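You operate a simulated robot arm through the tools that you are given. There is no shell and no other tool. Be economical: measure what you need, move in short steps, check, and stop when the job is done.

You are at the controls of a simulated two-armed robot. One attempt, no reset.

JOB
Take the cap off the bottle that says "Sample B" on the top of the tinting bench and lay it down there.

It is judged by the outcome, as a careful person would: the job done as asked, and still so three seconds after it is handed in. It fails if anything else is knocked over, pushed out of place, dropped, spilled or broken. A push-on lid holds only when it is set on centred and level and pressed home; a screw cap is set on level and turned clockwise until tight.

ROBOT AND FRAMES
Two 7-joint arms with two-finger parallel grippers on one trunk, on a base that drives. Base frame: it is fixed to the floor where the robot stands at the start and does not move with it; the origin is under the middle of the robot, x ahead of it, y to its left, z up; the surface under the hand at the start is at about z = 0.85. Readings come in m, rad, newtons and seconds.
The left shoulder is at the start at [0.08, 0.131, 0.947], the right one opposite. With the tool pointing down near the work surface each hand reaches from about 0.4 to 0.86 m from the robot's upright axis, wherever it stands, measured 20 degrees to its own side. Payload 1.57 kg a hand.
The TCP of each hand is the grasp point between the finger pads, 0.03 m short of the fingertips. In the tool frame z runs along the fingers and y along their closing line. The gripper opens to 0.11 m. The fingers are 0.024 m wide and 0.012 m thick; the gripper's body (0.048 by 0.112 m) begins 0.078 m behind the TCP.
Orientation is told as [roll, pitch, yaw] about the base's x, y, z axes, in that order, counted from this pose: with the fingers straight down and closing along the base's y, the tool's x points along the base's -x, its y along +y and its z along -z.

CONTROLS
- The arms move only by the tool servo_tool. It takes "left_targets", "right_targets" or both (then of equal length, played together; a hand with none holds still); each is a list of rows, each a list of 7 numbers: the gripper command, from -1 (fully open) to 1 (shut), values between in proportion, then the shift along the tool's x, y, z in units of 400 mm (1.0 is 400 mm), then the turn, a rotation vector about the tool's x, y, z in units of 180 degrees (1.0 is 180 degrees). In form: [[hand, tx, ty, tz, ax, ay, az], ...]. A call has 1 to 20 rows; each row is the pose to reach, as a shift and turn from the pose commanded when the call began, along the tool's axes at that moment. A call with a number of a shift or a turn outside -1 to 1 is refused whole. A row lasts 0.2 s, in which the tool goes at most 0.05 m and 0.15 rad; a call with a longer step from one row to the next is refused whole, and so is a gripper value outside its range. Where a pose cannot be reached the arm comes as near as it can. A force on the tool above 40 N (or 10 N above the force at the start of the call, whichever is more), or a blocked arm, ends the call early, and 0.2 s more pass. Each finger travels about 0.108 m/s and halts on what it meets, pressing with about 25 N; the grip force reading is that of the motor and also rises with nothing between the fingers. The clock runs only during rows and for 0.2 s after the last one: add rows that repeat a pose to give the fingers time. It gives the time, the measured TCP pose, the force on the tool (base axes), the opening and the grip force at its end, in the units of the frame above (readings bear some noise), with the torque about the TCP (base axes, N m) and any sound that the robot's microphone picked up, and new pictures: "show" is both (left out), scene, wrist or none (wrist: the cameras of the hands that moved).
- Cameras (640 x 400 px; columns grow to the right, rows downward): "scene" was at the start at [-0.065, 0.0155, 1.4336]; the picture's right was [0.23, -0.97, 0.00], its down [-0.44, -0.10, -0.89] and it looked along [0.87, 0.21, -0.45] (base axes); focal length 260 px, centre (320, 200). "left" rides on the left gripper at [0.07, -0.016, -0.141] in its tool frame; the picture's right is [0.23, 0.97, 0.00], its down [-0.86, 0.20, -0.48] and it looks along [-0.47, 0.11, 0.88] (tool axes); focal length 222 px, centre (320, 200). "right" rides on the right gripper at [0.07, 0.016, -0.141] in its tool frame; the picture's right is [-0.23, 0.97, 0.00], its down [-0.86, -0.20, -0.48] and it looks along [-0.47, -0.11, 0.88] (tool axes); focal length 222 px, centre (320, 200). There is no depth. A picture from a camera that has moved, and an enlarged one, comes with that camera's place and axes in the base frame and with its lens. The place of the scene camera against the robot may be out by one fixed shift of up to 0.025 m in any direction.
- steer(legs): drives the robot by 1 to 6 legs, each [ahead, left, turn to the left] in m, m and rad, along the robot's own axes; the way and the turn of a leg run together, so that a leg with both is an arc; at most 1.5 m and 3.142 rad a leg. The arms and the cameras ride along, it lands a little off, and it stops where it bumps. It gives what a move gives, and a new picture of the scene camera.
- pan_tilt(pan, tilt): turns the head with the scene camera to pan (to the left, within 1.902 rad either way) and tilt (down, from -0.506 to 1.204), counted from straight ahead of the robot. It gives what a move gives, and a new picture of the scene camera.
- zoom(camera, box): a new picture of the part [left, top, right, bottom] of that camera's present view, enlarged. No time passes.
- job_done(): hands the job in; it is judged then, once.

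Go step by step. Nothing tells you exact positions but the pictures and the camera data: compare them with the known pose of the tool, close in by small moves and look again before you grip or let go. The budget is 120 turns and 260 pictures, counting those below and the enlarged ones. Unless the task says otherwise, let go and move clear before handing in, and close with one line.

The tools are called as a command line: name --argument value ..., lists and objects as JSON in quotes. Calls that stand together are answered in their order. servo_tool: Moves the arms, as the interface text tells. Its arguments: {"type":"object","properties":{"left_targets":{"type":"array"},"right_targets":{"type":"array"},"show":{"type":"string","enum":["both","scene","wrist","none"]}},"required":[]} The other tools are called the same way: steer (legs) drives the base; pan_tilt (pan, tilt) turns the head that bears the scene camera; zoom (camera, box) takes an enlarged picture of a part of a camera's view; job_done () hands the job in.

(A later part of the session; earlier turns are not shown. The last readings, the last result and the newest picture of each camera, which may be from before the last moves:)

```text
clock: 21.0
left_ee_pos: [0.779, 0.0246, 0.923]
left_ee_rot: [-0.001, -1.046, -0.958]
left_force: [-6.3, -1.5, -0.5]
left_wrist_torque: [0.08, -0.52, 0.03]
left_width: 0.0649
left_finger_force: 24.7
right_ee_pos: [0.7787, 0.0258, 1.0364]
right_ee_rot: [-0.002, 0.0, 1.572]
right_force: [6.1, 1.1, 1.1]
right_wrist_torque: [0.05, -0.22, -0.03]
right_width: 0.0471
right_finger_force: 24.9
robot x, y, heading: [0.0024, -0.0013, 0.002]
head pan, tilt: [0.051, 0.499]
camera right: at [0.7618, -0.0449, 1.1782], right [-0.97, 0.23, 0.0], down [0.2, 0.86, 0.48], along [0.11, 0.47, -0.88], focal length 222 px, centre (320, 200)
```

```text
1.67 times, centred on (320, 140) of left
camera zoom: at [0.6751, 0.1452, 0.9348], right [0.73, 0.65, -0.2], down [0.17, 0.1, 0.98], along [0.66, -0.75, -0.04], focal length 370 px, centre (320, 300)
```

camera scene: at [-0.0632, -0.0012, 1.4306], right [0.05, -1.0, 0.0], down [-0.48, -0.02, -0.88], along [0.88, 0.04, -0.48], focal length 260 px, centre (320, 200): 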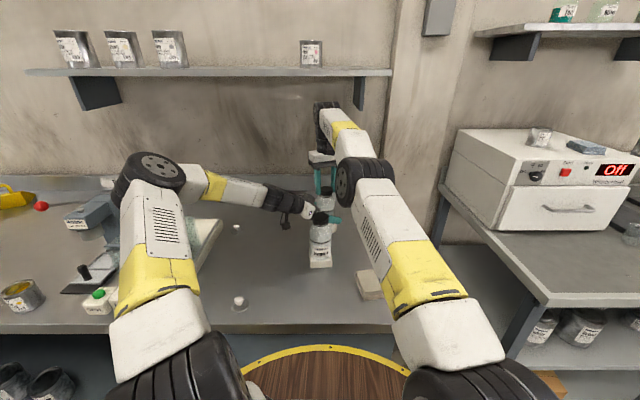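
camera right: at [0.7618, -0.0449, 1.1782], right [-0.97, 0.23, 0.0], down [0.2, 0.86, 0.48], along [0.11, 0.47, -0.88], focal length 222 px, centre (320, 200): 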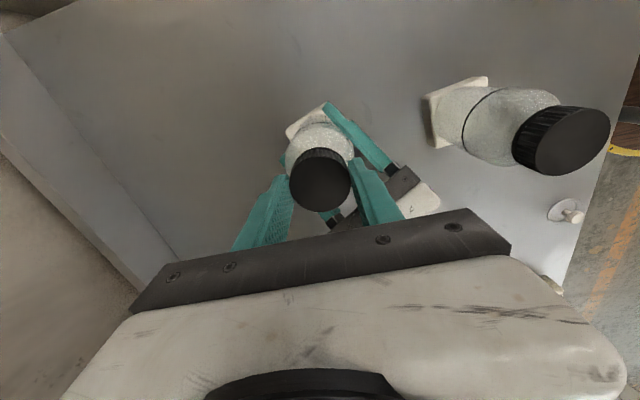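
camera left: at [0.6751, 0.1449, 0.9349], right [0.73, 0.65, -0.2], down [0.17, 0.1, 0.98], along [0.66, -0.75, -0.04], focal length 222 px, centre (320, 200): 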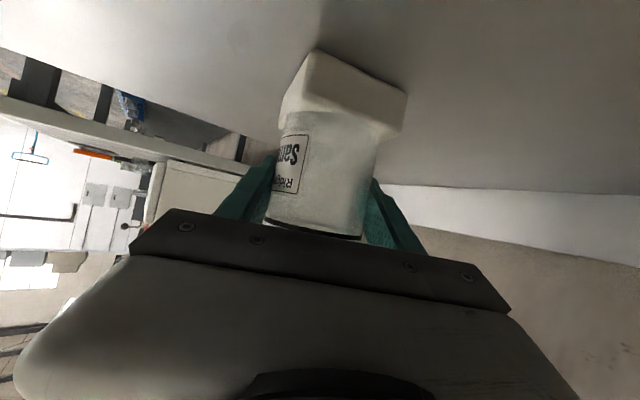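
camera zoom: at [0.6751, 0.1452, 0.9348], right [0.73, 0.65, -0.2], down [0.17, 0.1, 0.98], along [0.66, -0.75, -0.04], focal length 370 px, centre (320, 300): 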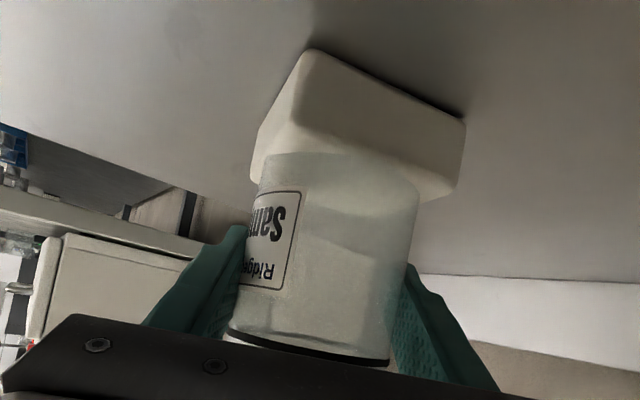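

The bottle stayed put while the cap turned. I'll open the right fingers just enough to clear the cap, turn back about 180°, and take another bite.

servo_tool --right_targets '[[-0.18, 0, 0, 0, 0, 0, 0], [-0.18, 0, 0, 0, 0, 0, 0], [-0.18, 0, 0, 0, 0, 0, 0]]' --show "wrist"

servo_tool --right_targets '[[-0.18, 0, 0, 0, 0, 0, 0.047], [-0.18, 0, 0, 0, 0, 0, 0.094], [-0.18, 0, 0, 0, 0, 0, 0.141], [-0.18, 0, 0, 0, 0, 0, 0.188], [-0.18, 0, 0, 0, 0, 0, 0.235], [-0.18, 0, 0, 0, 0, 0, 0.282], [-0.18, 0, 0, 0, 0, 0, 0.329], [-0.18, 0, 0, 0, 0, 0, 0.376], [-0.18, 0, 0, 0, 0, 0, 0.423], [-0.18, 0, 0, 0, 0, 0, 0.47], [-0.18, 0, 0, 0, 0, 0, 0.517], [-0.18, 0, 0, 0, 0, 0, 0.564], [-0.18, 0, 0, 0, 0, 0, 0.611], [-0.18, 0, 0, 0, 0, 0, 0.658], [-0.18, 0, 0, 0, 0, 0, 0.705], [-0.18, 0, 0, 0, 0, 0, 0.752], [-0.18, 0, 0, 0, 0, 0, 0.799], [-0.18, 0, 0, 0, 0, 0, 0.846], [-0.18, 0, 0, 0, 0, 0, 0.893], [-0.18, 0, 0, 0, 0, 0, 0.94]]'

```text
clock: 21.8
left_ee_pos: [0.7809, 0.0262, 0.9242]
left_ee_rot: [-0.001, -1.046, -0.959]
left_force: [0.1, 0.6, -0.4]
left_wrist_torque: [0.04, 0.01, -0.01]
left_width: 0.0649
left_finger_force: 25.1
right_ee_pos: [0.7774, 0.0256, 1.0363]
right_ee_rot: [0.001, 0.0, 1.572]
right_force: [-1.5, -0.1, 0.1]
right_wrist_torque: [-0.01, 0.02, -0.06]
right_width: 0.0649
right_finger_force: 0.0
robot x, y, heading: [-0.0003, 0.0001, 0.002]
head pan, tilt: [0.051, 0.499]
camera right: at [0.7614, -0.0444, 1.178], right [-0.97, 0.23, 0.0], down [0.2, 0.86, 0.48], along [0.11, 0.47, -0.88], focal length 222 px, centre (320, 200)
```

right: 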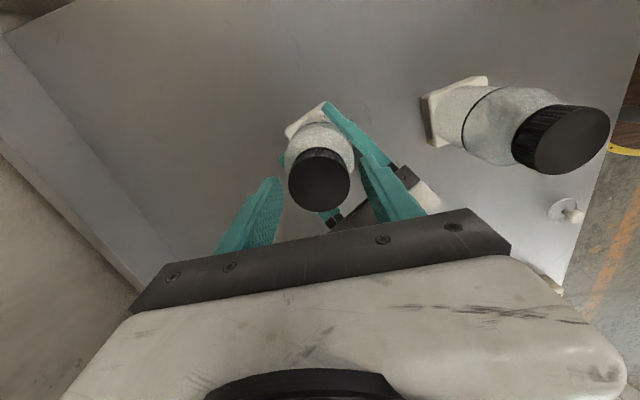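

```text
clock: 26.0
left_ee_pos: [0.7793, 0.0261, 0.9248]
left_ee_rot: [-0.002, -1.046, -0.958]
left_force: [-0.7, 0.3, -1.3]
left_wrist_torque: [0.0, 0.0, 0.0]
left_width: 0.0649
left_finger_force: 25.0
right_ee_pos: [0.7781, 0.0262, 1.0359]
right_ee_rot: [0.0, 0.001, -1.385]
right_force: [-0.6, 0.6, 0.4]
right_wrist_torque: [0.01, 0.03, 0.03]
right_width: 0.065
right_finger_force: 0.1
robot x, y, heading: [-0.0022, -0.0019, 0.003]
head pan, tilt: [0.051, 0.499]
camera scene: at [-0.0631, -0.0012, 1.4306], right [0.05, -1.0, 0.0], down [-0.48, -0.02, -0.88], along [0.88, 0.04, -0.48], focal length 260 px, centre (320, 200)
camera right: at [0.7807, 0.097, 1.1779], right [1.0, -0.04, 0.0], down [-0.04, -0.88, 0.48], along [-0.02, -0.48, -0.88], focal length 222 px, centre (320, 200)
```

scene: 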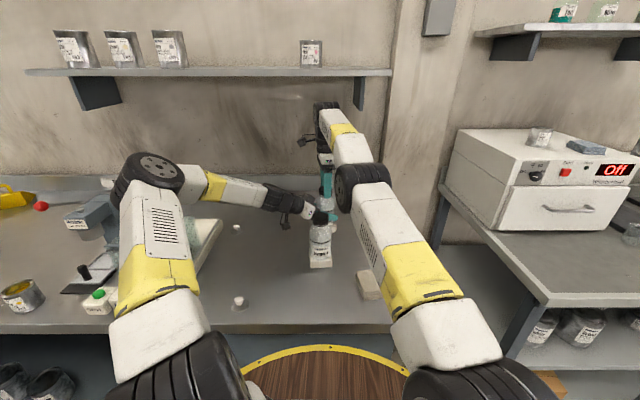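
right: 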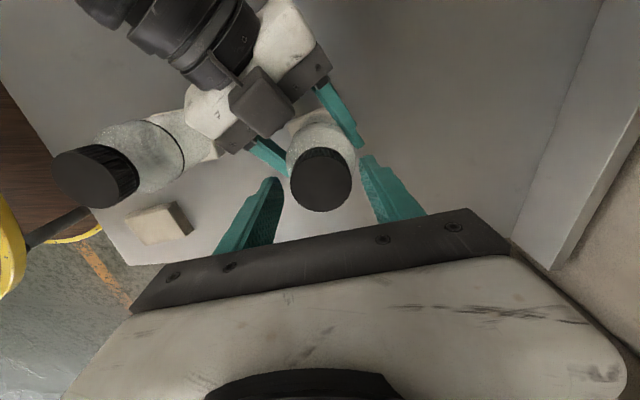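

Regrip and unscrew another ~145°, following the thread up slightly.

servo_tool --right_targets '[[1, 0, 0, 0, 0, 0, 0], [1, 0, 0, 0, 0, 0, 0], [1, 0, 0, 0, 0, 0, -0.047], [1, 0, 0, -0.0005, 0, 0, -0.094], [1, 0, 0, -0.001, 0, 0, -0.141], [1, 0, 0, -0.0015, 0, 0, -0.188], [1, 0, 0, -0.002, 0, 0, -0.235], [1, 0, 0, -0.0025, 0, 0, -0.282], [1, 0, 0, -0.003, 0, 0, -0.329], [1, 0, 0, -0.0035, 0, 0, -0.376], [1, 0, 0, -0.004, 0, 0, -0.423], [1, 0, 0, -0.0045, 0, 0, -0.47], [1, 0, 0, -0.005, 0, 0, -0.517], [1, 0, 0, -0.0055, 0, 0, -0.564], [1, 0, 0, -0.006, 0, 0, -0.611], [1, 0, 0, -0.0065, 0, 0, -0.658], [1, 0, 0, -0.007, 0, 0, -0.705], [1, 0, 0, -0.007, 0, 0, -0.752], [1, 0, 0, -0.0075, 0, 0, -0.8], [1, 0, 0, -0.0075, 0, 0, -0.846]]'

zoom --camera "scene" --box '[280, 140, 360, 280]'

zoom --camera "left" --box '[200, 20, 440, 260]'

```text
clock: 30.2
left_ee_pos: [0.7778, 0.0265, 0.9247]
left_ee_rot: [0.0, -1.046, -0.957]
left_force: [0.4, -0.1, 0.4]
left_wrist_torque: [0.01, 0.01, 0.04]
left_width: 0.065
left_finger_force: 24.8
right_ee_pos: [0.7757, 0.0256, 1.0398]
right_ee_rot: [0.0, 0.0, 1.278]
right_force: [-0.4, 0.3, 1.1]
right_wrist_torque: [0.03, -0.03, 0.0]
right_width: 0.0465
right_finger_force: 24.9
robot x, y, heading: [-0.0008, -0.0002, 0.001]
head pan, tilt: [0.051, 0.499]
camera scene: at [-0.0635, -0.0013, 1.4306], right [0.05, -1.0, 0.0], down [-0.48, -0.02, -0.88], along [0.88, 0.04, -0.48], focal length 260 px, centre (320, 200)
camera right: at [0.7406, -0.0374, 1.1822], right [-0.87, 0.5, 0.0], down [0.44, 0.76, 0.48], along [0.24, 0.42, -0.88], focal length 222 px, centre (320, 200)
```

scene: 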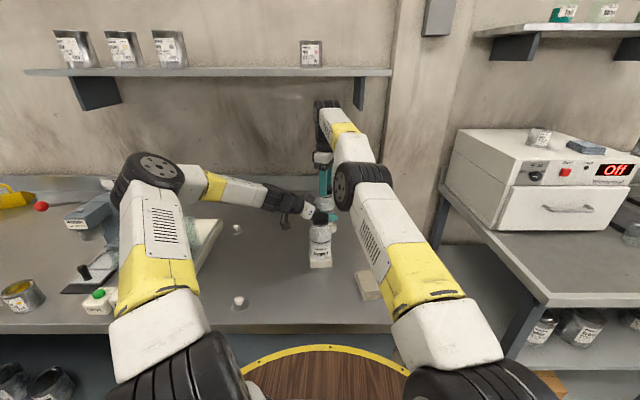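
right: 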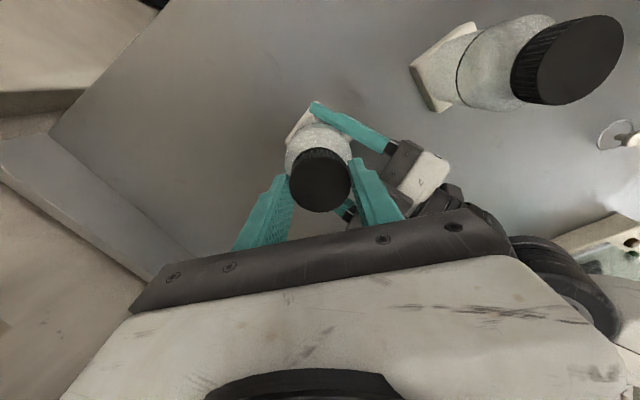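

```text
2.86 times, centred on (320, 210) of scene
camera zoom: at [-0.0635, -0.0013, 1.4306], right [0.05, -1.0, 0.0], down [-0.48, -0.02, -0.88], along [0.88, 0.04, -0.48], focal length 742 px, centre (320, 171)
```

zoom: 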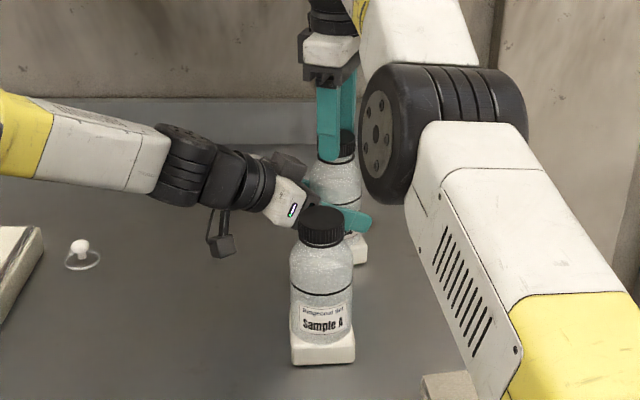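

```text
1.67 times, centred on (320, 140) of left
camera zoom: at [0.6749, 0.145, 0.9352], right [0.73, 0.65, -0.2], down [0.17, 0.1, 0.98], along [0.66, -0.75, -0.04], focal length 370 px, centre (320, 300)
```

zoom: 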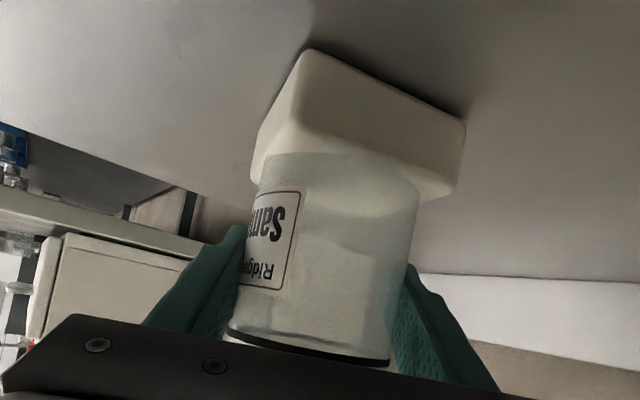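

Turning forces are now near zero, so the cap may be free. I'll test with a gentle 6 mm lift.

servo_tool --right_targets '[[1, 0, 0, -0.005, 0, 0, 0], [1, 0, 0, -0.01, 0, 0, 0], [1, 0, 0, -0.015, 0, 0, 0]]' --show "wrist"

zoom --camera "left" --box '[200, 20, 440, 260]'

zoom --camera "scene" --box '[300, 160, 360, 220]'

```text
clock: 31.0
left_ee_pos: [0.778, 0.0248, 0.9245]
left_ee_rot: [0.003, -1.048, -0.962]
left_force: [-5.6, -1.0, 2.9]
left_wrist_torque: [0.12, -0.51, -0.04]
left_width: 0.0651
left_finger_force: 24.8
right_ee_pos: [0.7767, 0.0248, 1.0437]
right_ee_rot: [0.0, 0.0, 1.275]
right_force: [5.6, 0.2, -2.9]
right_wrist_torque: [0.05, -0.06, 0.04]
right_width: 0.0467
right_finger_force: 24.3
right hand out of reach, approached as far as the arm can: row 3
robot x, y, heading: [-0.0005, 0.0016, 0.004]
head pan, tilt: [0.051, 0.499]
camera right: at [0.7393, -0.0375, 1.1869], right [-0.87, 0.5, 0.0], down [0.44, 0.76, 0.48], along [0.24, 0.41, -0.88], focal length 222 px, centre (320, 200)
```

right: 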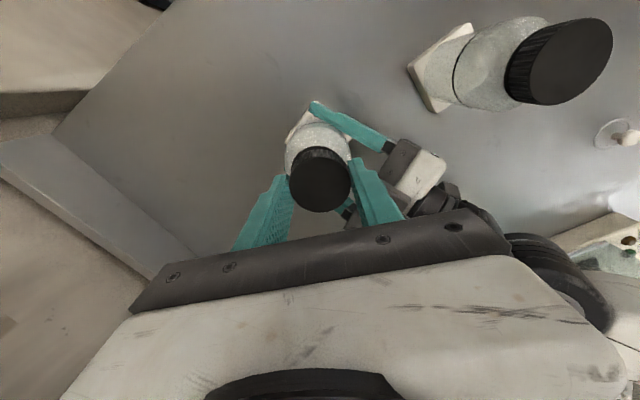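

```text
1.67 times, centred on (320, 140) of left
camera zoom: at [0.675, 0.1446, 0.9352], right [0.73, 0.65, -0.2], down [0.17, 0.1, 0.98], along [0.66, -0.75, -0.04], focal length 370 px, centre (320, 300)
```

zoom: 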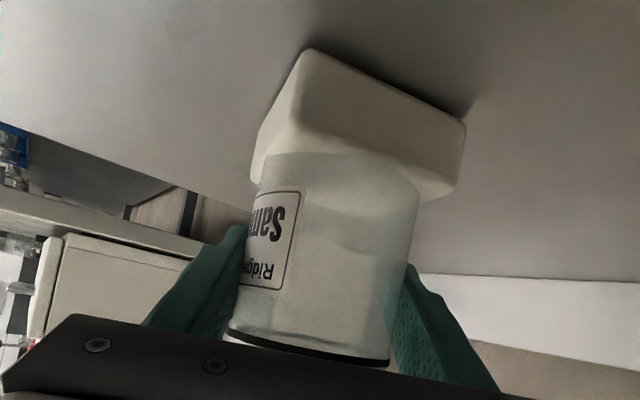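

```text
6.67 times, centred on (330, 190) of scene
camera zoom: at [-0.0631, -0.0012, 1.4306], right [0.05, -1.0, 0.0], down [-0.48, -0.02, -0.88], along [0.88, 0.04, -0.48], focal length 1731 px, centre (253, 267)
```

zoom: 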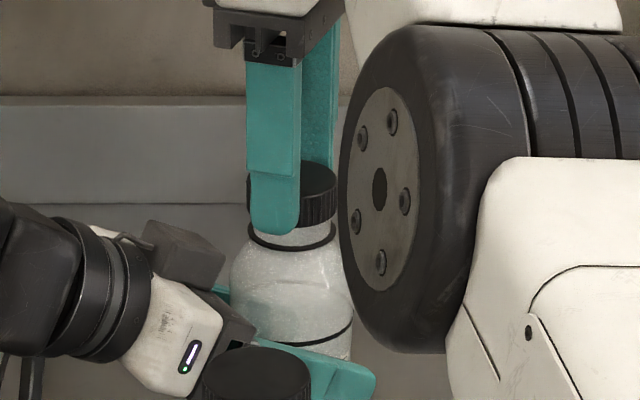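

The cap has risen about 5 mm above the neck ring, but the arm is at its upward reach limit here. I'll let go, turn the hand back to yaw 0 and regrip with the fingers tilted about 20° forward. The pads stay vertical, and the wrist comes nearer so I can lift higher.

servo_tool --right_targets '[[-0.18, 0, 0, 0, 0, 0, 0], [-0.18, 0, 0, 0, 0, 0, 0], [-0.18, 0, 0, 0, 0, 0, 0.045], [-0.18, 0, 0, 0, 0, 0, 0.09], [-0.18, 0, 0, 0, 0, 0, 0.135], [-0.18, 0, 0, 0, 0, 0, 0.18], [-0.18, 0, 0, 0, 0, 0, 0.225], [-0.18, 0, 0, 0, 0, 0, 0.27], [-0.18, 0, 0, 0, 0, 0, 0.315], [-0.18, 0, 0, 0, 0, 0, 0.36], [-0.18, 0, 0, 0, 0, 0, 0.406], [-0.18, 0, 0, 0, 0, 0, 0.406]]'

zoom --camera "scene" --box '[300, 160, 360, 220]'

```text
clock: 33.6
left_ee_pos: [0.7789, 0.0264, 0.9241]
left_ee_rot: [-0.003, -1.048, -0.958]
left_force: [-1.7, -0.2, -0.6]
left_wrist_torque: [-0.01, -0.05, 0.02]
left_width: 0.0649
left_finger_force: 24.6
right_ee_pos: [0.7751, 0.0254, 1.0447]
right_ee_rot: [0.001, 0.0, -0.001]
right_force: [0.9, 0.6, -0.2]
right_wrist_torque: [-0.02, -0.01, 0.0]
right_width: 0.065
right_finger_force: 0.2
robot x, y, heading: [-0.0007, 0.0013, 0.002]
head pan, tilt: [0.051, 0.499]
camera scene: at [-0.0631, -0.0012, 1.4306], right [0.05, -1.0, 0.0], down [-0.48, -0.02, -0.88], along [0.88, 0.04, -0.48], focal length 260 px, centre (320, 200)
camera right: at [0.7053, 0.0405, 1.1875], right [0.23, 0.97, 0.0], down [0.85, -0.2, 0.48], along [0.47, -0.11, -0.88], focal length 222 px, centre (320, 200)
```

scene: 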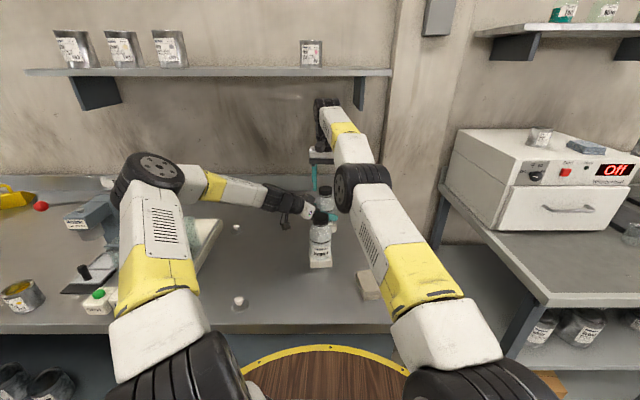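
right: 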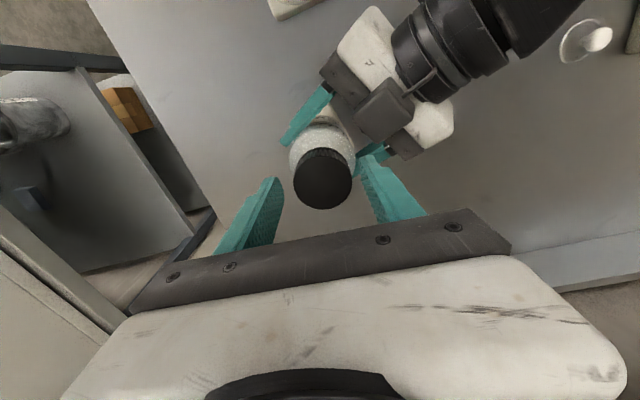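

```text
6.67 times, centred on (330, 190) of scene
camera zoom: at [-0.0631, -0.0012, 1.4306], right [0.05, -1.0, 0.0], down [-0.48, -0.02, -0.88], along [0.88, 0.04, -0.48], focal length 1731 px, centre (253, 267)
```

zoom: 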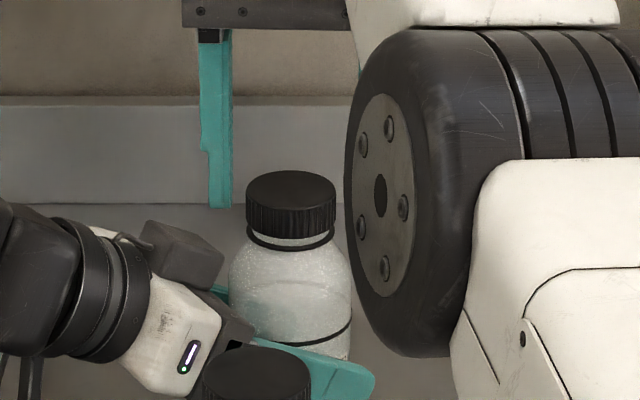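

The cap is loose and sitting about 4 mm above the neck ring. I'll tilt the hand 20° forward around it and grip.

servo_tool --right_targets '[[-0.18, 0.005, 0.002, 0.004, 0, -0.028, 0], [-0.18, 0.009, 0.002, 0.006, 0, -0.056, 0], [-0.18, 0.013, 0.002, 0.009, 0, -0.084, 0], [-0.18, 0.0175, 0.002, 0.011, 0, -0.111, 0], [-0.18, 0.0175, 0.002, 0.011, 0, -0.111, 0]]'

zoom --camera "scene" --box '[300, 160, 360, 220]'

```text
clock: 34.8
left_ee_pos: [0.7788, 0.0268, 0.924]
left_ee_rot: [-0.001, -1.045, -0.957]
left_force: [-0.4, -0.1, -0.4]
left_wrist_torque: [-0.05, -0.02, -0.01]
left_width: 0.065
left_finger_force: 25.2
right_ee_pos: [0.8477, 0.05, 1.0642]
right_ee_rot: [0.0, -0.347, 0.003]
right_force: [-0.1, 1.1, -0.2]
right_wrist_torque: [0.02, -0.05, -0.01]
right_width: 0.065
right_finger_force: 0.1
right hand out of reach, approached as far as the arm can: row 1, 2, 3, 4, 5
robot x, y, heading: [0.0009, -0.0004, 0.0]
head pan, tilt: [0.051, 0.499]
camera scene: at [-0.0631, -0.0012, 1.4306], right [0.05, -1.0, 0.0], down [-0.48, -0.02, -0.88], along [0.88, 0.04, -0.48], focal length 260 px, centre (320, 200)
camera right: at [0.7336, 0.066, 1.1729], right [0.21, 0.97, 0.08], down [0.64, -0.2, 0.74], along [0.74, -0.11, -0.67], focal length 222 px, centre (320, 200)
```

scene: 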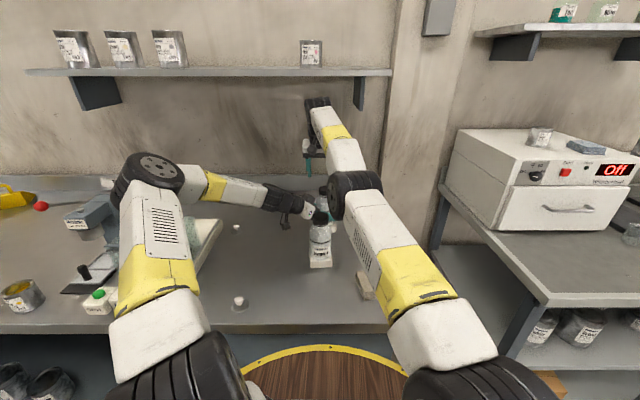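
right: 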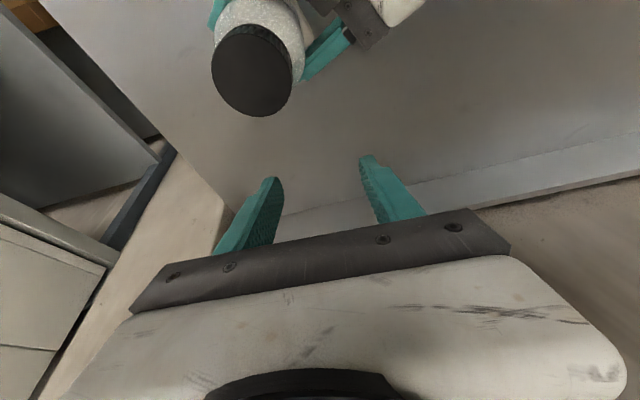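

```text
6.67 times, centred on (330, 190) of scene
camera zoom: at [-0.0631, -0.0012, 1.4306], right [0.05, -1.0, 0.0], down [-0.48, -0.02, -0.88], along [0.88, 0.04, -0.48], focal length 1731 px, centre (253, 267)
```

zoom: 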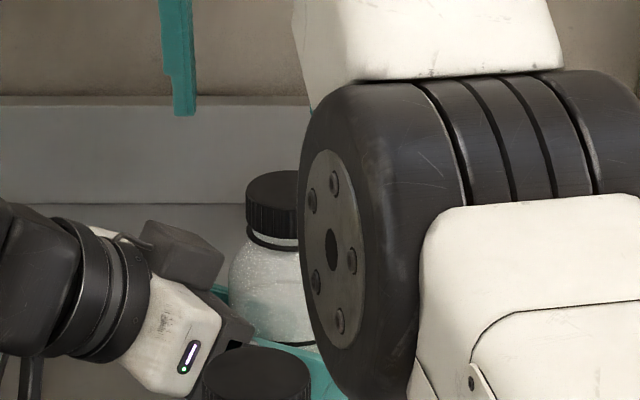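

The arm swung 7 cm past the bottle to find that tilt, without touching anything; the cap is undisturbed. With this tilt there is ample reach. I'll re-centre sideways, come back over the cap at this height with the tips above it, and look.

servo_tool --right_targets '[[-0.36, 0, -0.03, -0.01, 0, 0, 0], [-0.36, 0, -0.06, -0.015, 0, 0, 0], [-0.36, 0.063, -0.06, -0.038, 0, 0, 0], [-0.36, 0.126, -0.06, -0.061, 0, 0, 0], [-0.36, 0.188, -0.06, -0.084, 0, 0, 0], [-0.36, 0.188, -0.06, -0.084, 0, 0, 0]]'

zoom --camera "scene" --box '[300, 160, 360, 220]'

```text
clock: 36.2
left_ee_pos: [0.7795, 0.0258, 0.9242]
left_ee_rot: [-0.001, -1.048, -0.958]
left_force: [0.2, 0.0, 0.8]
left_wrist_torque: [-0.02, 0.03, -0.01]
left_width: 0.0649
left_finger_force: 24.8
right_ee_pos: [0.842, 0.0431, 1.088]
right_ee_rot: [0.0, -0.346, -0.001]
right_force: [0.3, 1.1, 0.1]
right_wrist_torque: [0.0, 0.02, 0.0]
right_width: 0.0749
right_finger_force: 0.2
right hand out of reach, approached as far as the arm can: row 1, 2, 3, 4, 5, 6
robot x, y, heading: [0.0001, -0.0018, -0.0]
head pan, tilt: [0.051, 0.499]
camera scene: at [-0.0631, -0.0012, 1.4306], right [0.05, -1.0, 0.0], down [-0.48, -0.02, -0.88], along [0.88, 0.04, -0.48], focal length 260 px, centre (320, 200)
camera right: at [0.7284, 0.057, 1.1984], right [0.21, 0.97, 0.08], down [0.64, -0.2, 0.74], along [0.74, -0.11, -0.67], focal length 222 px, centre (320, 200)
```

scene: 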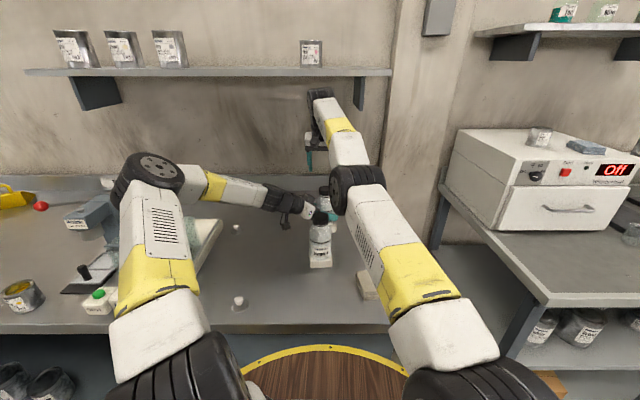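
right: 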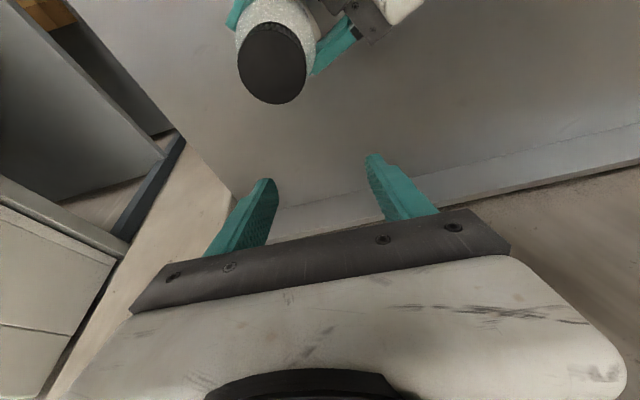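

```text
6.67 times, centred on (330, 190) of scene
camera zoom: at [-0.0631, -0.0012, 1.4306], right [0.05, -1.0, 0.0], down [-0.48, -0.02, -0.88], along [0.88, 0.04, -0.48], focal length 1731 px, centre (253, 267)
```

zoom: 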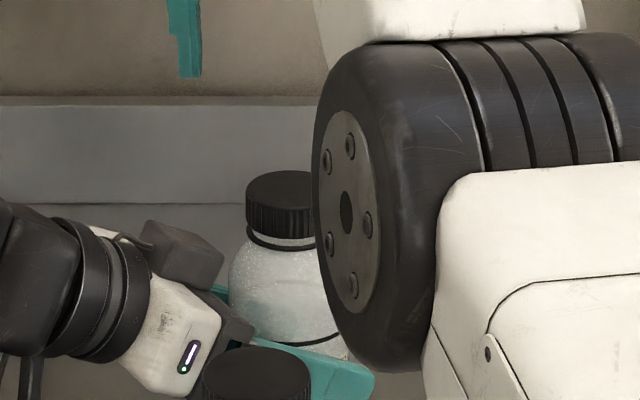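

The forward tilt is limited by the wrist here. I'll go back to a straight-down pose above and short of the cap, keeping the tips above cap height.

servo_tool --right_targets '[[-0.36, 0.05, -0.01, -0.02, 0, 0.022, 0], [-0.36, 0.1, -0.02, -0.04, 0, 0.044, 0], [-0.36, 0.15, -0.03, -0.06, 0, 0.066, 0], [-0.36, 0.2, -0.04, -0.08, 0, 0.088, 0], [-0.36, 0.2515, -0.042, -0.0915, 0, 0.1102, 0], [-0.36, 0.2515, -0.042, -0.0915, 0, 0.1102, 0]]'

zoom --camera "scene" --box '[290, 150, 370, 230]'

```text
clock: 37.6
left_ee_pos: [0.7791, 0.0268, 0.9242]
left_ee_rot: [-0.001, -1.046, -0.958]
left_force: [-0.1, -0.1, 0.1]
left_wrist_torque: [-0.02, -0.01, 0.01]
left_width: 0.0649
left_finger_force: 25.2
right_ee_pos: [0.7552, 0.0313, 1.0959]
right_ee_rot: [-0.001, 0.0, 0.001]
right_force: [-1.0, -0.1, 0.6]
right_wrist_torque: [-0.02, -0.05, 0.0]
right_width: 0.0749
right_finger_force: 0.1
right hand out of reach, approached as far as the arm can: row 1, 2, 3, 4, 5, 6
robot x, y, heading: [0.0007, -0.0002, 0.003]
head pan, tilt: [0.051, 0.499]
camera scene: at [-0.0631, -0.0012, 1.4306], right [0.05, -1.0, 0.0], down [-0.48, -0.02, -0.88], along [0.88, 0.04, -0.48], focal length 260 px, centre (320, 200)
camera right: at [0.6849, 0.0463, 1.2388], right [0.23, 0.97, 0.0], down [0.86, -0.2, 0.48], along [0.47, -0.11, -0.88], focal length 222 px, centre (320, 200)
```

scene: 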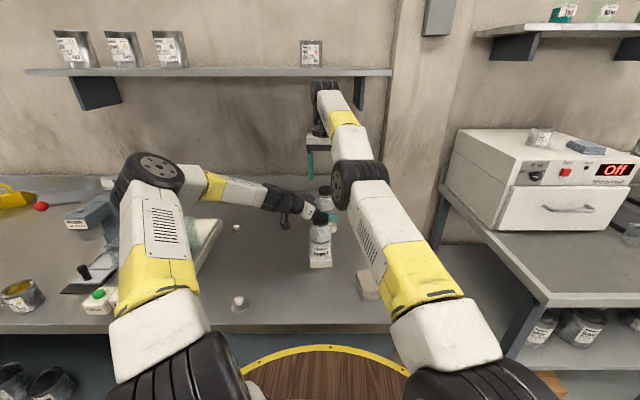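
right: 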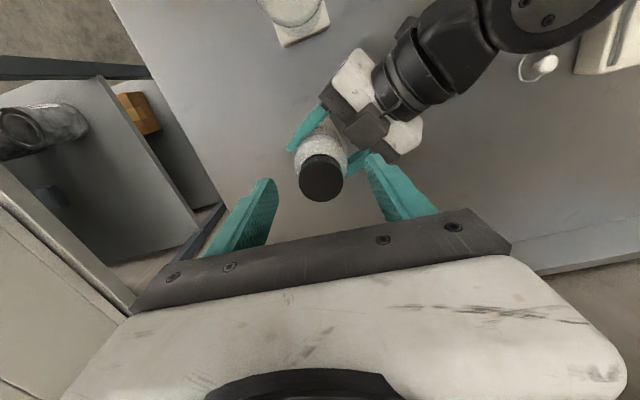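

```text
5.00 times, centred on (330, 190) of scene
camera zoom: at [-0.0631, -0.0012, 1.4306], right [0.05, -1.0, 0.0], down [-0.48, -0.02, -0.88], along [0.88, 0.04, -0.48], focal length 1298 px, centre (270, 250)
```

zoom: 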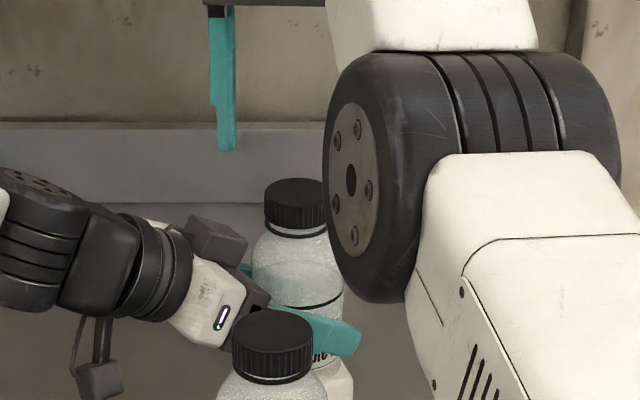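

The cap lies between the fingers again. I'll lower straight around it, a little deeper on the fingers than before, and grip.

servo_tool --right_targets '[[-0.36, 0, -0.0125, 0.06, 0, 0, 0], [-0.36, -0.02, -0.0125, 0.12, 0, 0, 0], [-0.36, -0.052, -0.0125, 0.15, 0, 0, 0], [-0.36, -0.052, -0.0125, 0.167, 0, 0, 0], [-0.36, -0.052, -0.0125, 0.167, 0, 0, 0]]'

zoom --camera "scene" --box '[300, 160, 360, 220]'

```text
clock: 38.8
left_ee_pos: [0.7785, 0.0255, 0.9247]
left_ee_rot: [-0.002, -1.046, -0.958]
left_force: [-0.4, 0.6, 0.5]
left_wrist_torque: [0.01, 0.01, -0.01]
left_width: 0.065
left_finger_force: 25.0
right_ee_pos: [0.778, 0.024, 1.0304]
right_ee_rot: [0.001, 0.001, 0.0]
right_force: [0.6, -0.3, -0.3]
right_wrist_torque: [0.0, 0.0, -0.01]
right_width: 0.0745
right_finger_force: 0.1
right hand out of reach, approached as far as the arm can: row 1, 2, 4, 5
robot x, y, heading: [-0.0001, -0.0002, -0.001]
head pan, tilt: [0.051, 0.499]
camera scene: at [-0.0631, -0.0012, 1.4306], right [0.05, -1.0, 0.0], down [-0.48, -0.02, -0.88], along [0.88, 0.04, -0.48], focal length 260 px, centre (320, 200)
camera right: at [0.7073, 0.0398, 1.1718], right [0.23, 0.97, 0.0], down [0.86, -0.2, 0.48], along [0.47, -0.11, -0.88], focal length 222 px, centre (320, 200)
```

scene: 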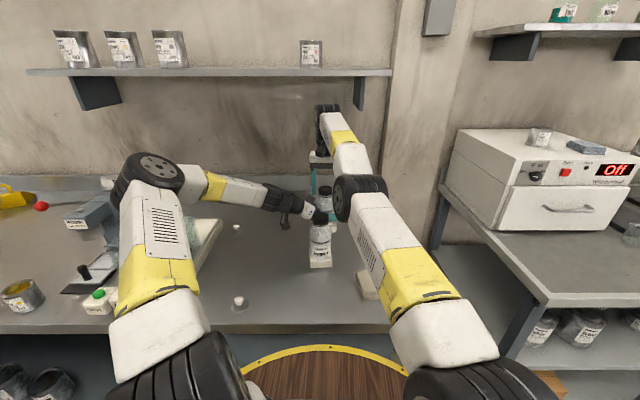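
right: 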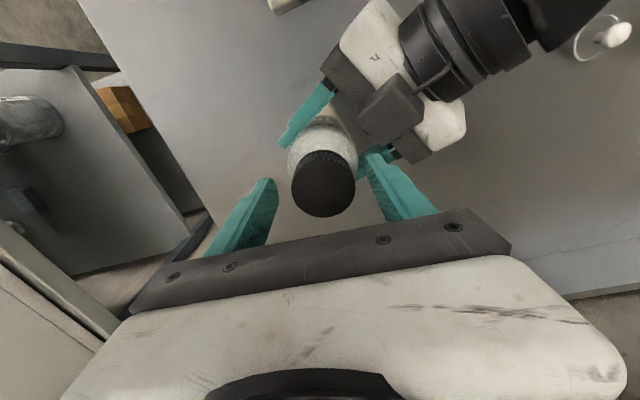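

```text
6.67 times, centred on (330, 190) of scene
camera zoom: at [-0.0631, -0.0012, 1.4306], right [0.05, -1.0, 0.0], down [-0.48, -0.02, -0.88], along [0.88, 0.04, -0.48], focal length 1731 px, centre (253, 267)
```

zoom: 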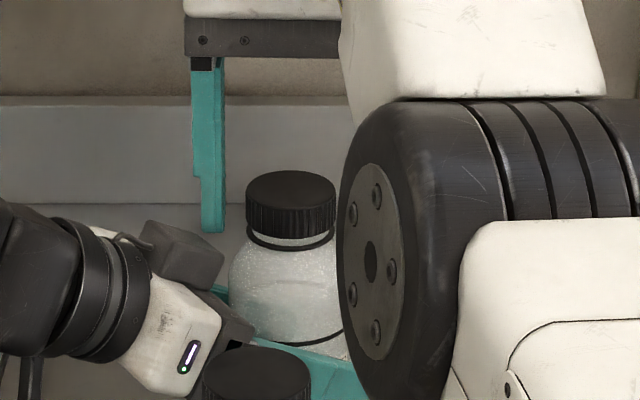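

At this depth the fingertips would hit the neck ring, so I can't gain the lift that way. Turning the base left about 0.3 rad brings the right shoulder closer. I'll release the bottle, with the cap resting on it, and retract both hands first.

servo_tool --right_targets '[[-0.36, 0.0125, 0, -0.075, 0, 0, 0], [-0.36, 0.0375, 0, -0.1625, 0, 0, 0], [-0.36, 0.0875, -0.0375, -0.25, 0, 0, 0], [-0.36, 0.15, -0.075, -0.3375, 0, 0, 0], [-0.36, 0.2125, -0.1125, -0.425, 0, 0, 0], [-0.36, 0.2875, -0.15, -0.475, 0, 0, 0], [-0.36, 0.375, -0.2, -0.475, 0, 0, 0], [-0.36, 0.45, -0.25, -0.475, 0, 0, 0], [-0.36, 0.45, -0.25, -0.475, 0, 0, 0]]' --left_targets '[[0, 0, 0, 0, 0, 0, 0], [-0.6, 0, 0, 0, 0, 0, 0], [-1, 0, 0, 0, 0, 0, 0], [-1, 0, 0, -0.08, 0, 0, 0], [-1, 0, 0, -0.17, 0, 0, 0], [-1, 0, 0, -0.26, 0, 0, 0], [-1, 0, 0, -0.35, 0, 0, 0], [-1, 0, 0, -0.44, 0, 0, 0], [-1, 0, 0, -0.5, 0, 0, 0]]'

```text
clock: 40.8
left_ee_pos: [0.6789, 0.168, 1.0268]
left_ee_rot: [0.0, -1.045, -0.959]
left_force: [-0.5, -0.1, 0.7]
left_wrist_torque: [-0.02, -0.01, 0.01]
left_width: 0.1099
left_finger_force: 0.1
right_ee_pos: [0.5956, -0.078, 1.2168]
right_ee_rot: [0.002, -0.001, 0.0]
right_force: [0.1, -0.5, 0.6]
right_wrist_torque: [0.01, -0.01, 0.0]
right_width: 0.0749
right_finger_force: 0.0
robot x, y, heading: [-0.0028, 0.002, -0.002]
head pan, tilt: [0.051, 0.499]
camera scene: at [-0.0631, -0.0014, 1.4306], right [0.05, -1.0, 0.0], down [-0.48, -0.02, -0.88], along [0.88, 0.04, -0.48], focal length 260 px, centre (320, 200)
camera right: at [0.5256, -0.0627, 1.3584], right [0.23, 0.97, 0.0], down [0.85, -0.2, 0.48], along [0.47, -0.11, -0.88], focal length 222 px, centre (320, 200)
camera left: at [0.5748, 0.2863, 1.0372], right [0.73, 0.65, -0.2], down [0.17, 0.1, 0.98], along [0.66, -0.75, -0.04], focal length 222 px, centre (320, 200)
```

scene: 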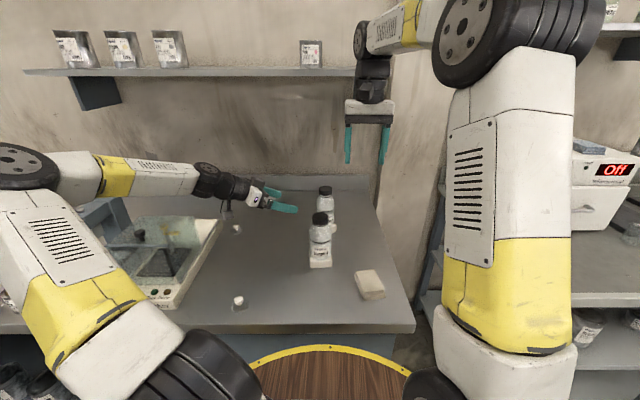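
right: 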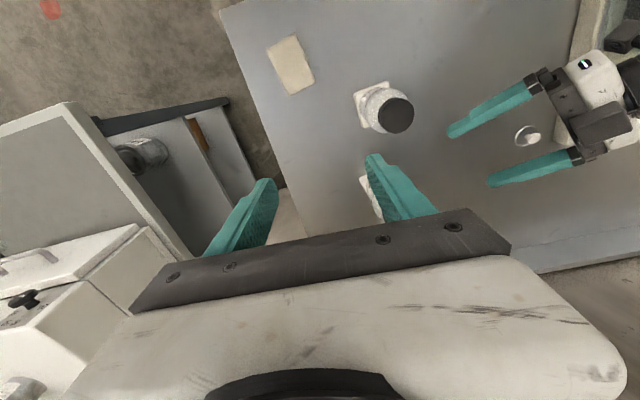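
left: 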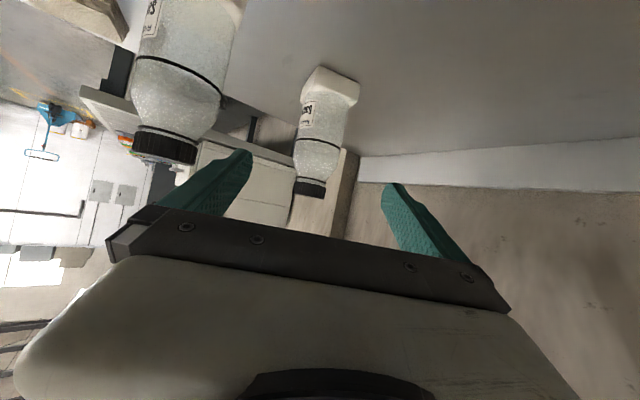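

Both hands are clear and both bottles stand. I'll raise the left hand so it clears the glass-topped box, then turn the base.

servo_tool --left_targets '[[-1, -0.087, 0, -0.05, 0, 0, 0], [-1, -0.173, 0, -0.1, 0, 0, 0], [-1, -0.26, 0, -0.15, 0, 0, 0], [-1, -0.33, 0, -0.19, 0, 0, 0]]' --show "none"

steer --legs '[[0, 0, 0.3]]'

```text
clock: 41.8
left_ee_pos: [0.6799, 0.1687, 1.1788]
left_ee_rot: [-0.004, -1.048, -0.955]
left_force: [0.1, 0.4, -0.4]
left_wrist_torque: [0.01, 0.02, -0.08]
left_width: 0.1099
left_finger_force: 0.0
right_ee_pos: [0.595, -0.0774, 1.2162]
right_ee_rot: [0.0, -0.001, 0.001]
right_force: [0.8, 0.4, 0.2]
right_wrist_torque: [-0.07, -0.01, 0.01]
right_width: 0.0749
right_finger_force: 0.1
robot x, y, heading: [0.001, -0.0002, 0.0]
head pan, tilt: [0.051, 0.499]
```

```text
clock: 43.2
left_ee_pos: [0.599, 0.3636, 1.1785]
left_ee_rot: [-0.001, -1.047, -0.656]
left_force: [0.3, 0.1, 0.3]
left_wrist_torque: [-0.01, -0.02, -0.02]
left_width: 0.1102
left_finger_force: 0.0
right_ee_pos: [0.5922, 0.1042, 1.2165]
right_ee_rot: [0.0, -0.002, 0.302]
right_force: [-0.4, -0.3, 0.5]
right_wrist_torque: [0.0, -0.02, 0.0]
right_width: 0.0748
right_finger_force: 0.0
robot x, y, heading: [-0.0022, 0.0021, 0.296]
head pan, tilt: [0.051, 0.499]
camera scene: at [-0.0624, -0.016, 1.4306], right [0.35, -0.94, 0.0], down [-0.45, -0.17, -0.88], along [0.82, 0.3, -0.48], focal length 260 px, centre (320, 200)
```

scene: 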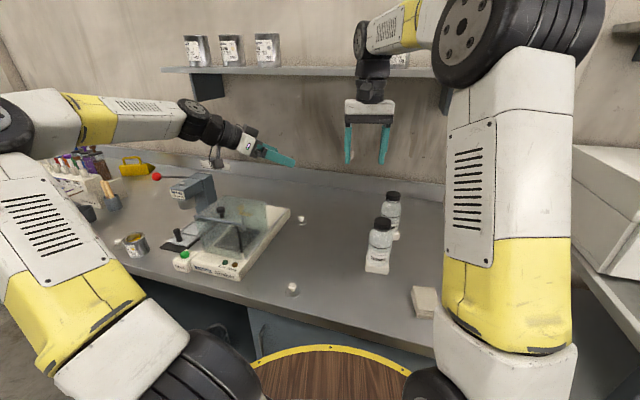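

The turn is good. Now I'll bring the right hand above B at yaw −1.27 and the left hand back to its pre-grasp pose.

servo_tool --right_targets '[[-0.36, -0.028, -0.029, 0.015, 0, 0, 0.0455], [-0.36, -0.055, -0.057, 0.03, 0, 0, 0.091], [-0.36, -0.083, -0.086, 0.045, 0, 0, 0.1365], [-0.36, -0.11, -0.114, 0.06, 0, 0, 0.182], [-0.36, -0.138, -0.143, 0.075, 0, 0, 0.2275], [-0.36, -0.165, -0.171, 0.09, 0, 0, 0.273], [-0.36, -0.193, -0.2, 0.105, 0, 0, 0.3185], [-0.36, -0.22, -0.228, 0.12, 0, 0, 0.364], [-0.36, -0.248, -0.257, 0.135, 0, 0, 0.4095], [-0.36, -0.276, -0.286, 0.15, 0, 0, 0.455], [-0.36, -0.303, -0.314, 0.165, 0, 0, 0.5], [-0.36, -0.303, -0.314, 0.165, 0, 0, 0.5]]' --left_targets '[[-1, 0, 0, 0, 0, 0, 0], [-1, 0, 0, 0, 0, 0, 0], [-1, 0, 0, 0, 0, 0, 0], [-1, 0.014, -0.038, 0.083, 0.0119, 0, 0.0069], [-1, 0.028, -0.076, 0.167, 0.0238, 0, 0.0137], [-1, 0.042, -0.114, 0.25, 0.0357, 0, 0.0206], [-1, 0.055, -0.151, 0.334, 0.0475, 0, 0.0275], [-1, 0.069, -0.189, 0.417, 0.0594, 0, 0.0344], [-1, 0.083, -0.227, 0.5, 0.0713, 0, 0.0412], [-1, 0.097, -0.265, 0.584, 0.0832, 0, 0.0481], [-1, 0.097, -0.265, 0.584, 0.0832, 0, 0.0481], [-1, 0.097, -0.265, 0.584, 0.0832, 0, 0.0481]]'

```text
clock: 45.8
left_ee_pos: [0.679, 0.169, 1.0299]
left_ee_rot: [-0.001, -1.048, -0.961]
left_force: [0.2, 0.4, 0.2]
left_wrist_torque: [0.01, 0.01, -0.04]
left_width: 0.11
left_finger_force: 0.1
right_ee_pos: [0.7469, 0.02, 1.1513]
right_ee_rot: [0.002, -0.001, -1.271]
right_force: [-0.2, -0.6, -0.2]
right_wrist_torque: [0.03, -0.04, -0.04]
right_width: 0.0748
right_finger_force: 0.0
robot x, y, heading: [0.0001, -0.0003, 0.306]
head pan, tilt: [0.051, 0.499]
camera scene: at [-0.0623, -0.016, 1.4306], right [0.35, -0.94, 0.0], down [-0.45, -0.17, -0.88], along [0.82, 0.3, -0.48], focal length 260 px, centre (320, 200)
camera right: at [0.7412, 0.09, 1.2943], right [1.0, 0.07, 0.0], down [0.06, -0.88, 0.48], along [0.04, -0.48, -0.88], focal length 222 px, centre (320, 200)
camera left: at [0.5755, 0.2885, 1.0397], right [0.73, 0.65, -0.2], down [0.17, 0.1, 0.98], along [0.66, -0.75, -0.04], focal length 222 px, centre (320, 200)
```

scene: 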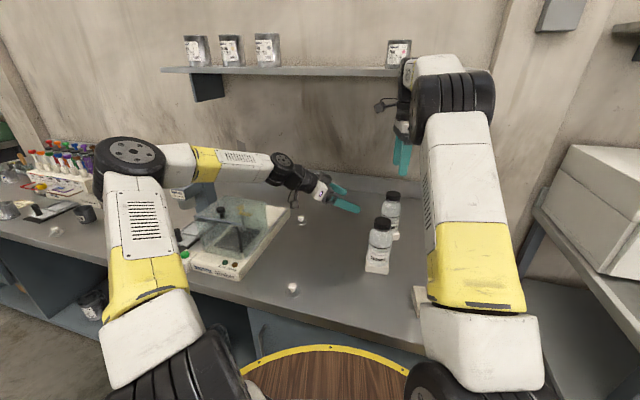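
right: 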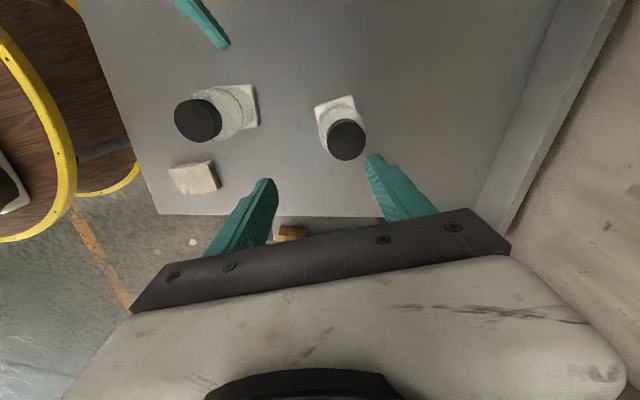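
left: 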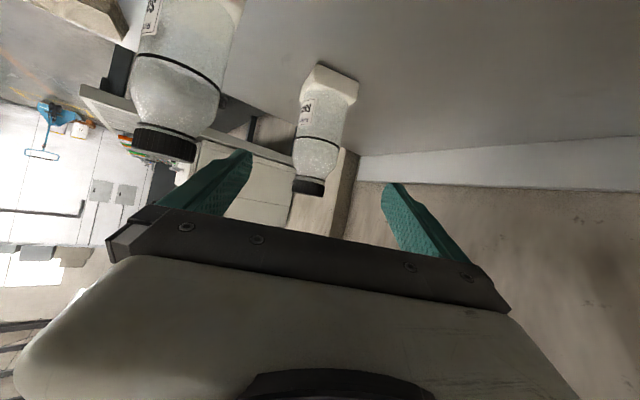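

Everything repeats the earlier geometry. I'll advance the left hand and hold the bottle again.

servo_tool --left_targets '[[-1, 0.002, 0, 0.09, 0, 0, 0], [-1, 0.004, 0, 0.18, 0, 0, 0], [-1, 0.006, 0, 0.27, 0, 0, 0], [-1, 0.008, 0, 0.36, 0, 0, 0], [-1, 0.01, 0, 0.44, 0, 0, 0], [-1, 0.012, 0, 0.507, 0, 0, 0], [-1, 0.012, 0, 0.507, 0, 0, 0]]' --show "wrist"

servo_tool --left_targets '[[0, 0, -0.001, 0, 0, 0, 0], [0.2, 0, -0.001, 0, 0, 0, 0], [1, 0, -0.001, 0, 0, 0, 0], [1, 0, -0.001, 0, 0, 0, 0]]' --show "wrist"

zoom --camera "scene" --box '[350, 160, 440, 280]'

```text
clock: 47.4
left_ee_pos: [0.7772, 0.0249, 0.9244]
left_ee_rot: [-0.001, -1.049, -0.957]
left_force: [-0.7, -0.2, 0.4]
left_wrist_torque: [0.02, 0.03, -0.02]
left_width: 0.1098
left_finger_force: 0.0
right_ee_pos: [0.747, 0.0209, 1.1526]
right_ee_rot: [0.002, 0.0, -1.269]
right_force: [-0.7, 0.0, 0.2]
right_wrist_torque: [0.03, -0.02, 0.0]
right_width: 0.0749
right_finger_force: 0.1
robot x, y, heading: [-0.0018, 0.0001, 0.3]
head pan, tilt: [0.051, 0.499]
camera left: at [0.6734, 0.1438, 0.9357], right [0.73, 0.65, -0.2], down [0.17, 0.1, 0.98], along [0.66, -0.75, -0.04], focal length 222 px, centre (320, 200)
```

left: 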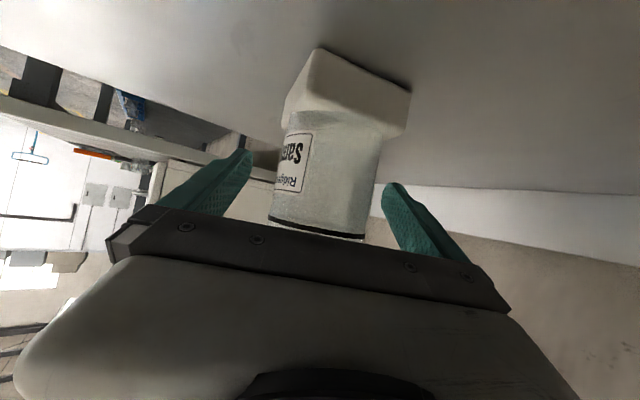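

```text
clock: 48.4
left_ee_pos: [0.7765, 0.0251, 0.9248]
left_ee_rot: [0.0, -1.048, -0.957]
left_force: [0.6, 0.2, 1.2]
left_wrist_torque: [0.06, -0.06, -0.01]
left_width: 0.0652
left_finger_force: 24.6
right_ee_pos: [0.7471, 0.0189, 1.1522]
right_ee_rot: [0.002, 0.0, -1.268]
right_force: [1.2, -0.4, -0.4]
right_wrist_torque: [0.02, 0.01, -0.03]
right_width: 0.0749
right_finger_force: 0.0
robot x, y, heading: [0.0012, 0.0029, 0.3]
head pan, tilt: [0.051, 0.499]
camera left: at [0.673, 0.1439, 0.9352], right [0.73, 0.65, -0.2], down [0.17, 0.1, 0.98], along [0.66, -0.75, -0.04], focal length 222 px, centre (320, 200)
```

left: 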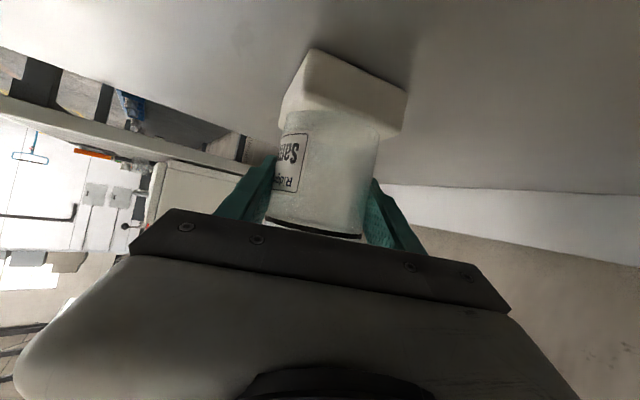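

```text
3.33 times, centred on (395, 220) of scene
camera zoom: at [-0.0623, -0.016, 1.4306], right [0.35, -0.94, 0.0], down [-0.45, -0.17, -0.88], along [0.82, 0.3, -0.48], focal length 866 px, centre (70, 133)
```

zoom: 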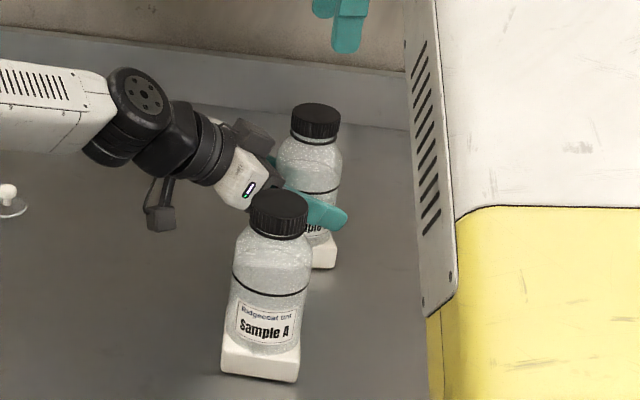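

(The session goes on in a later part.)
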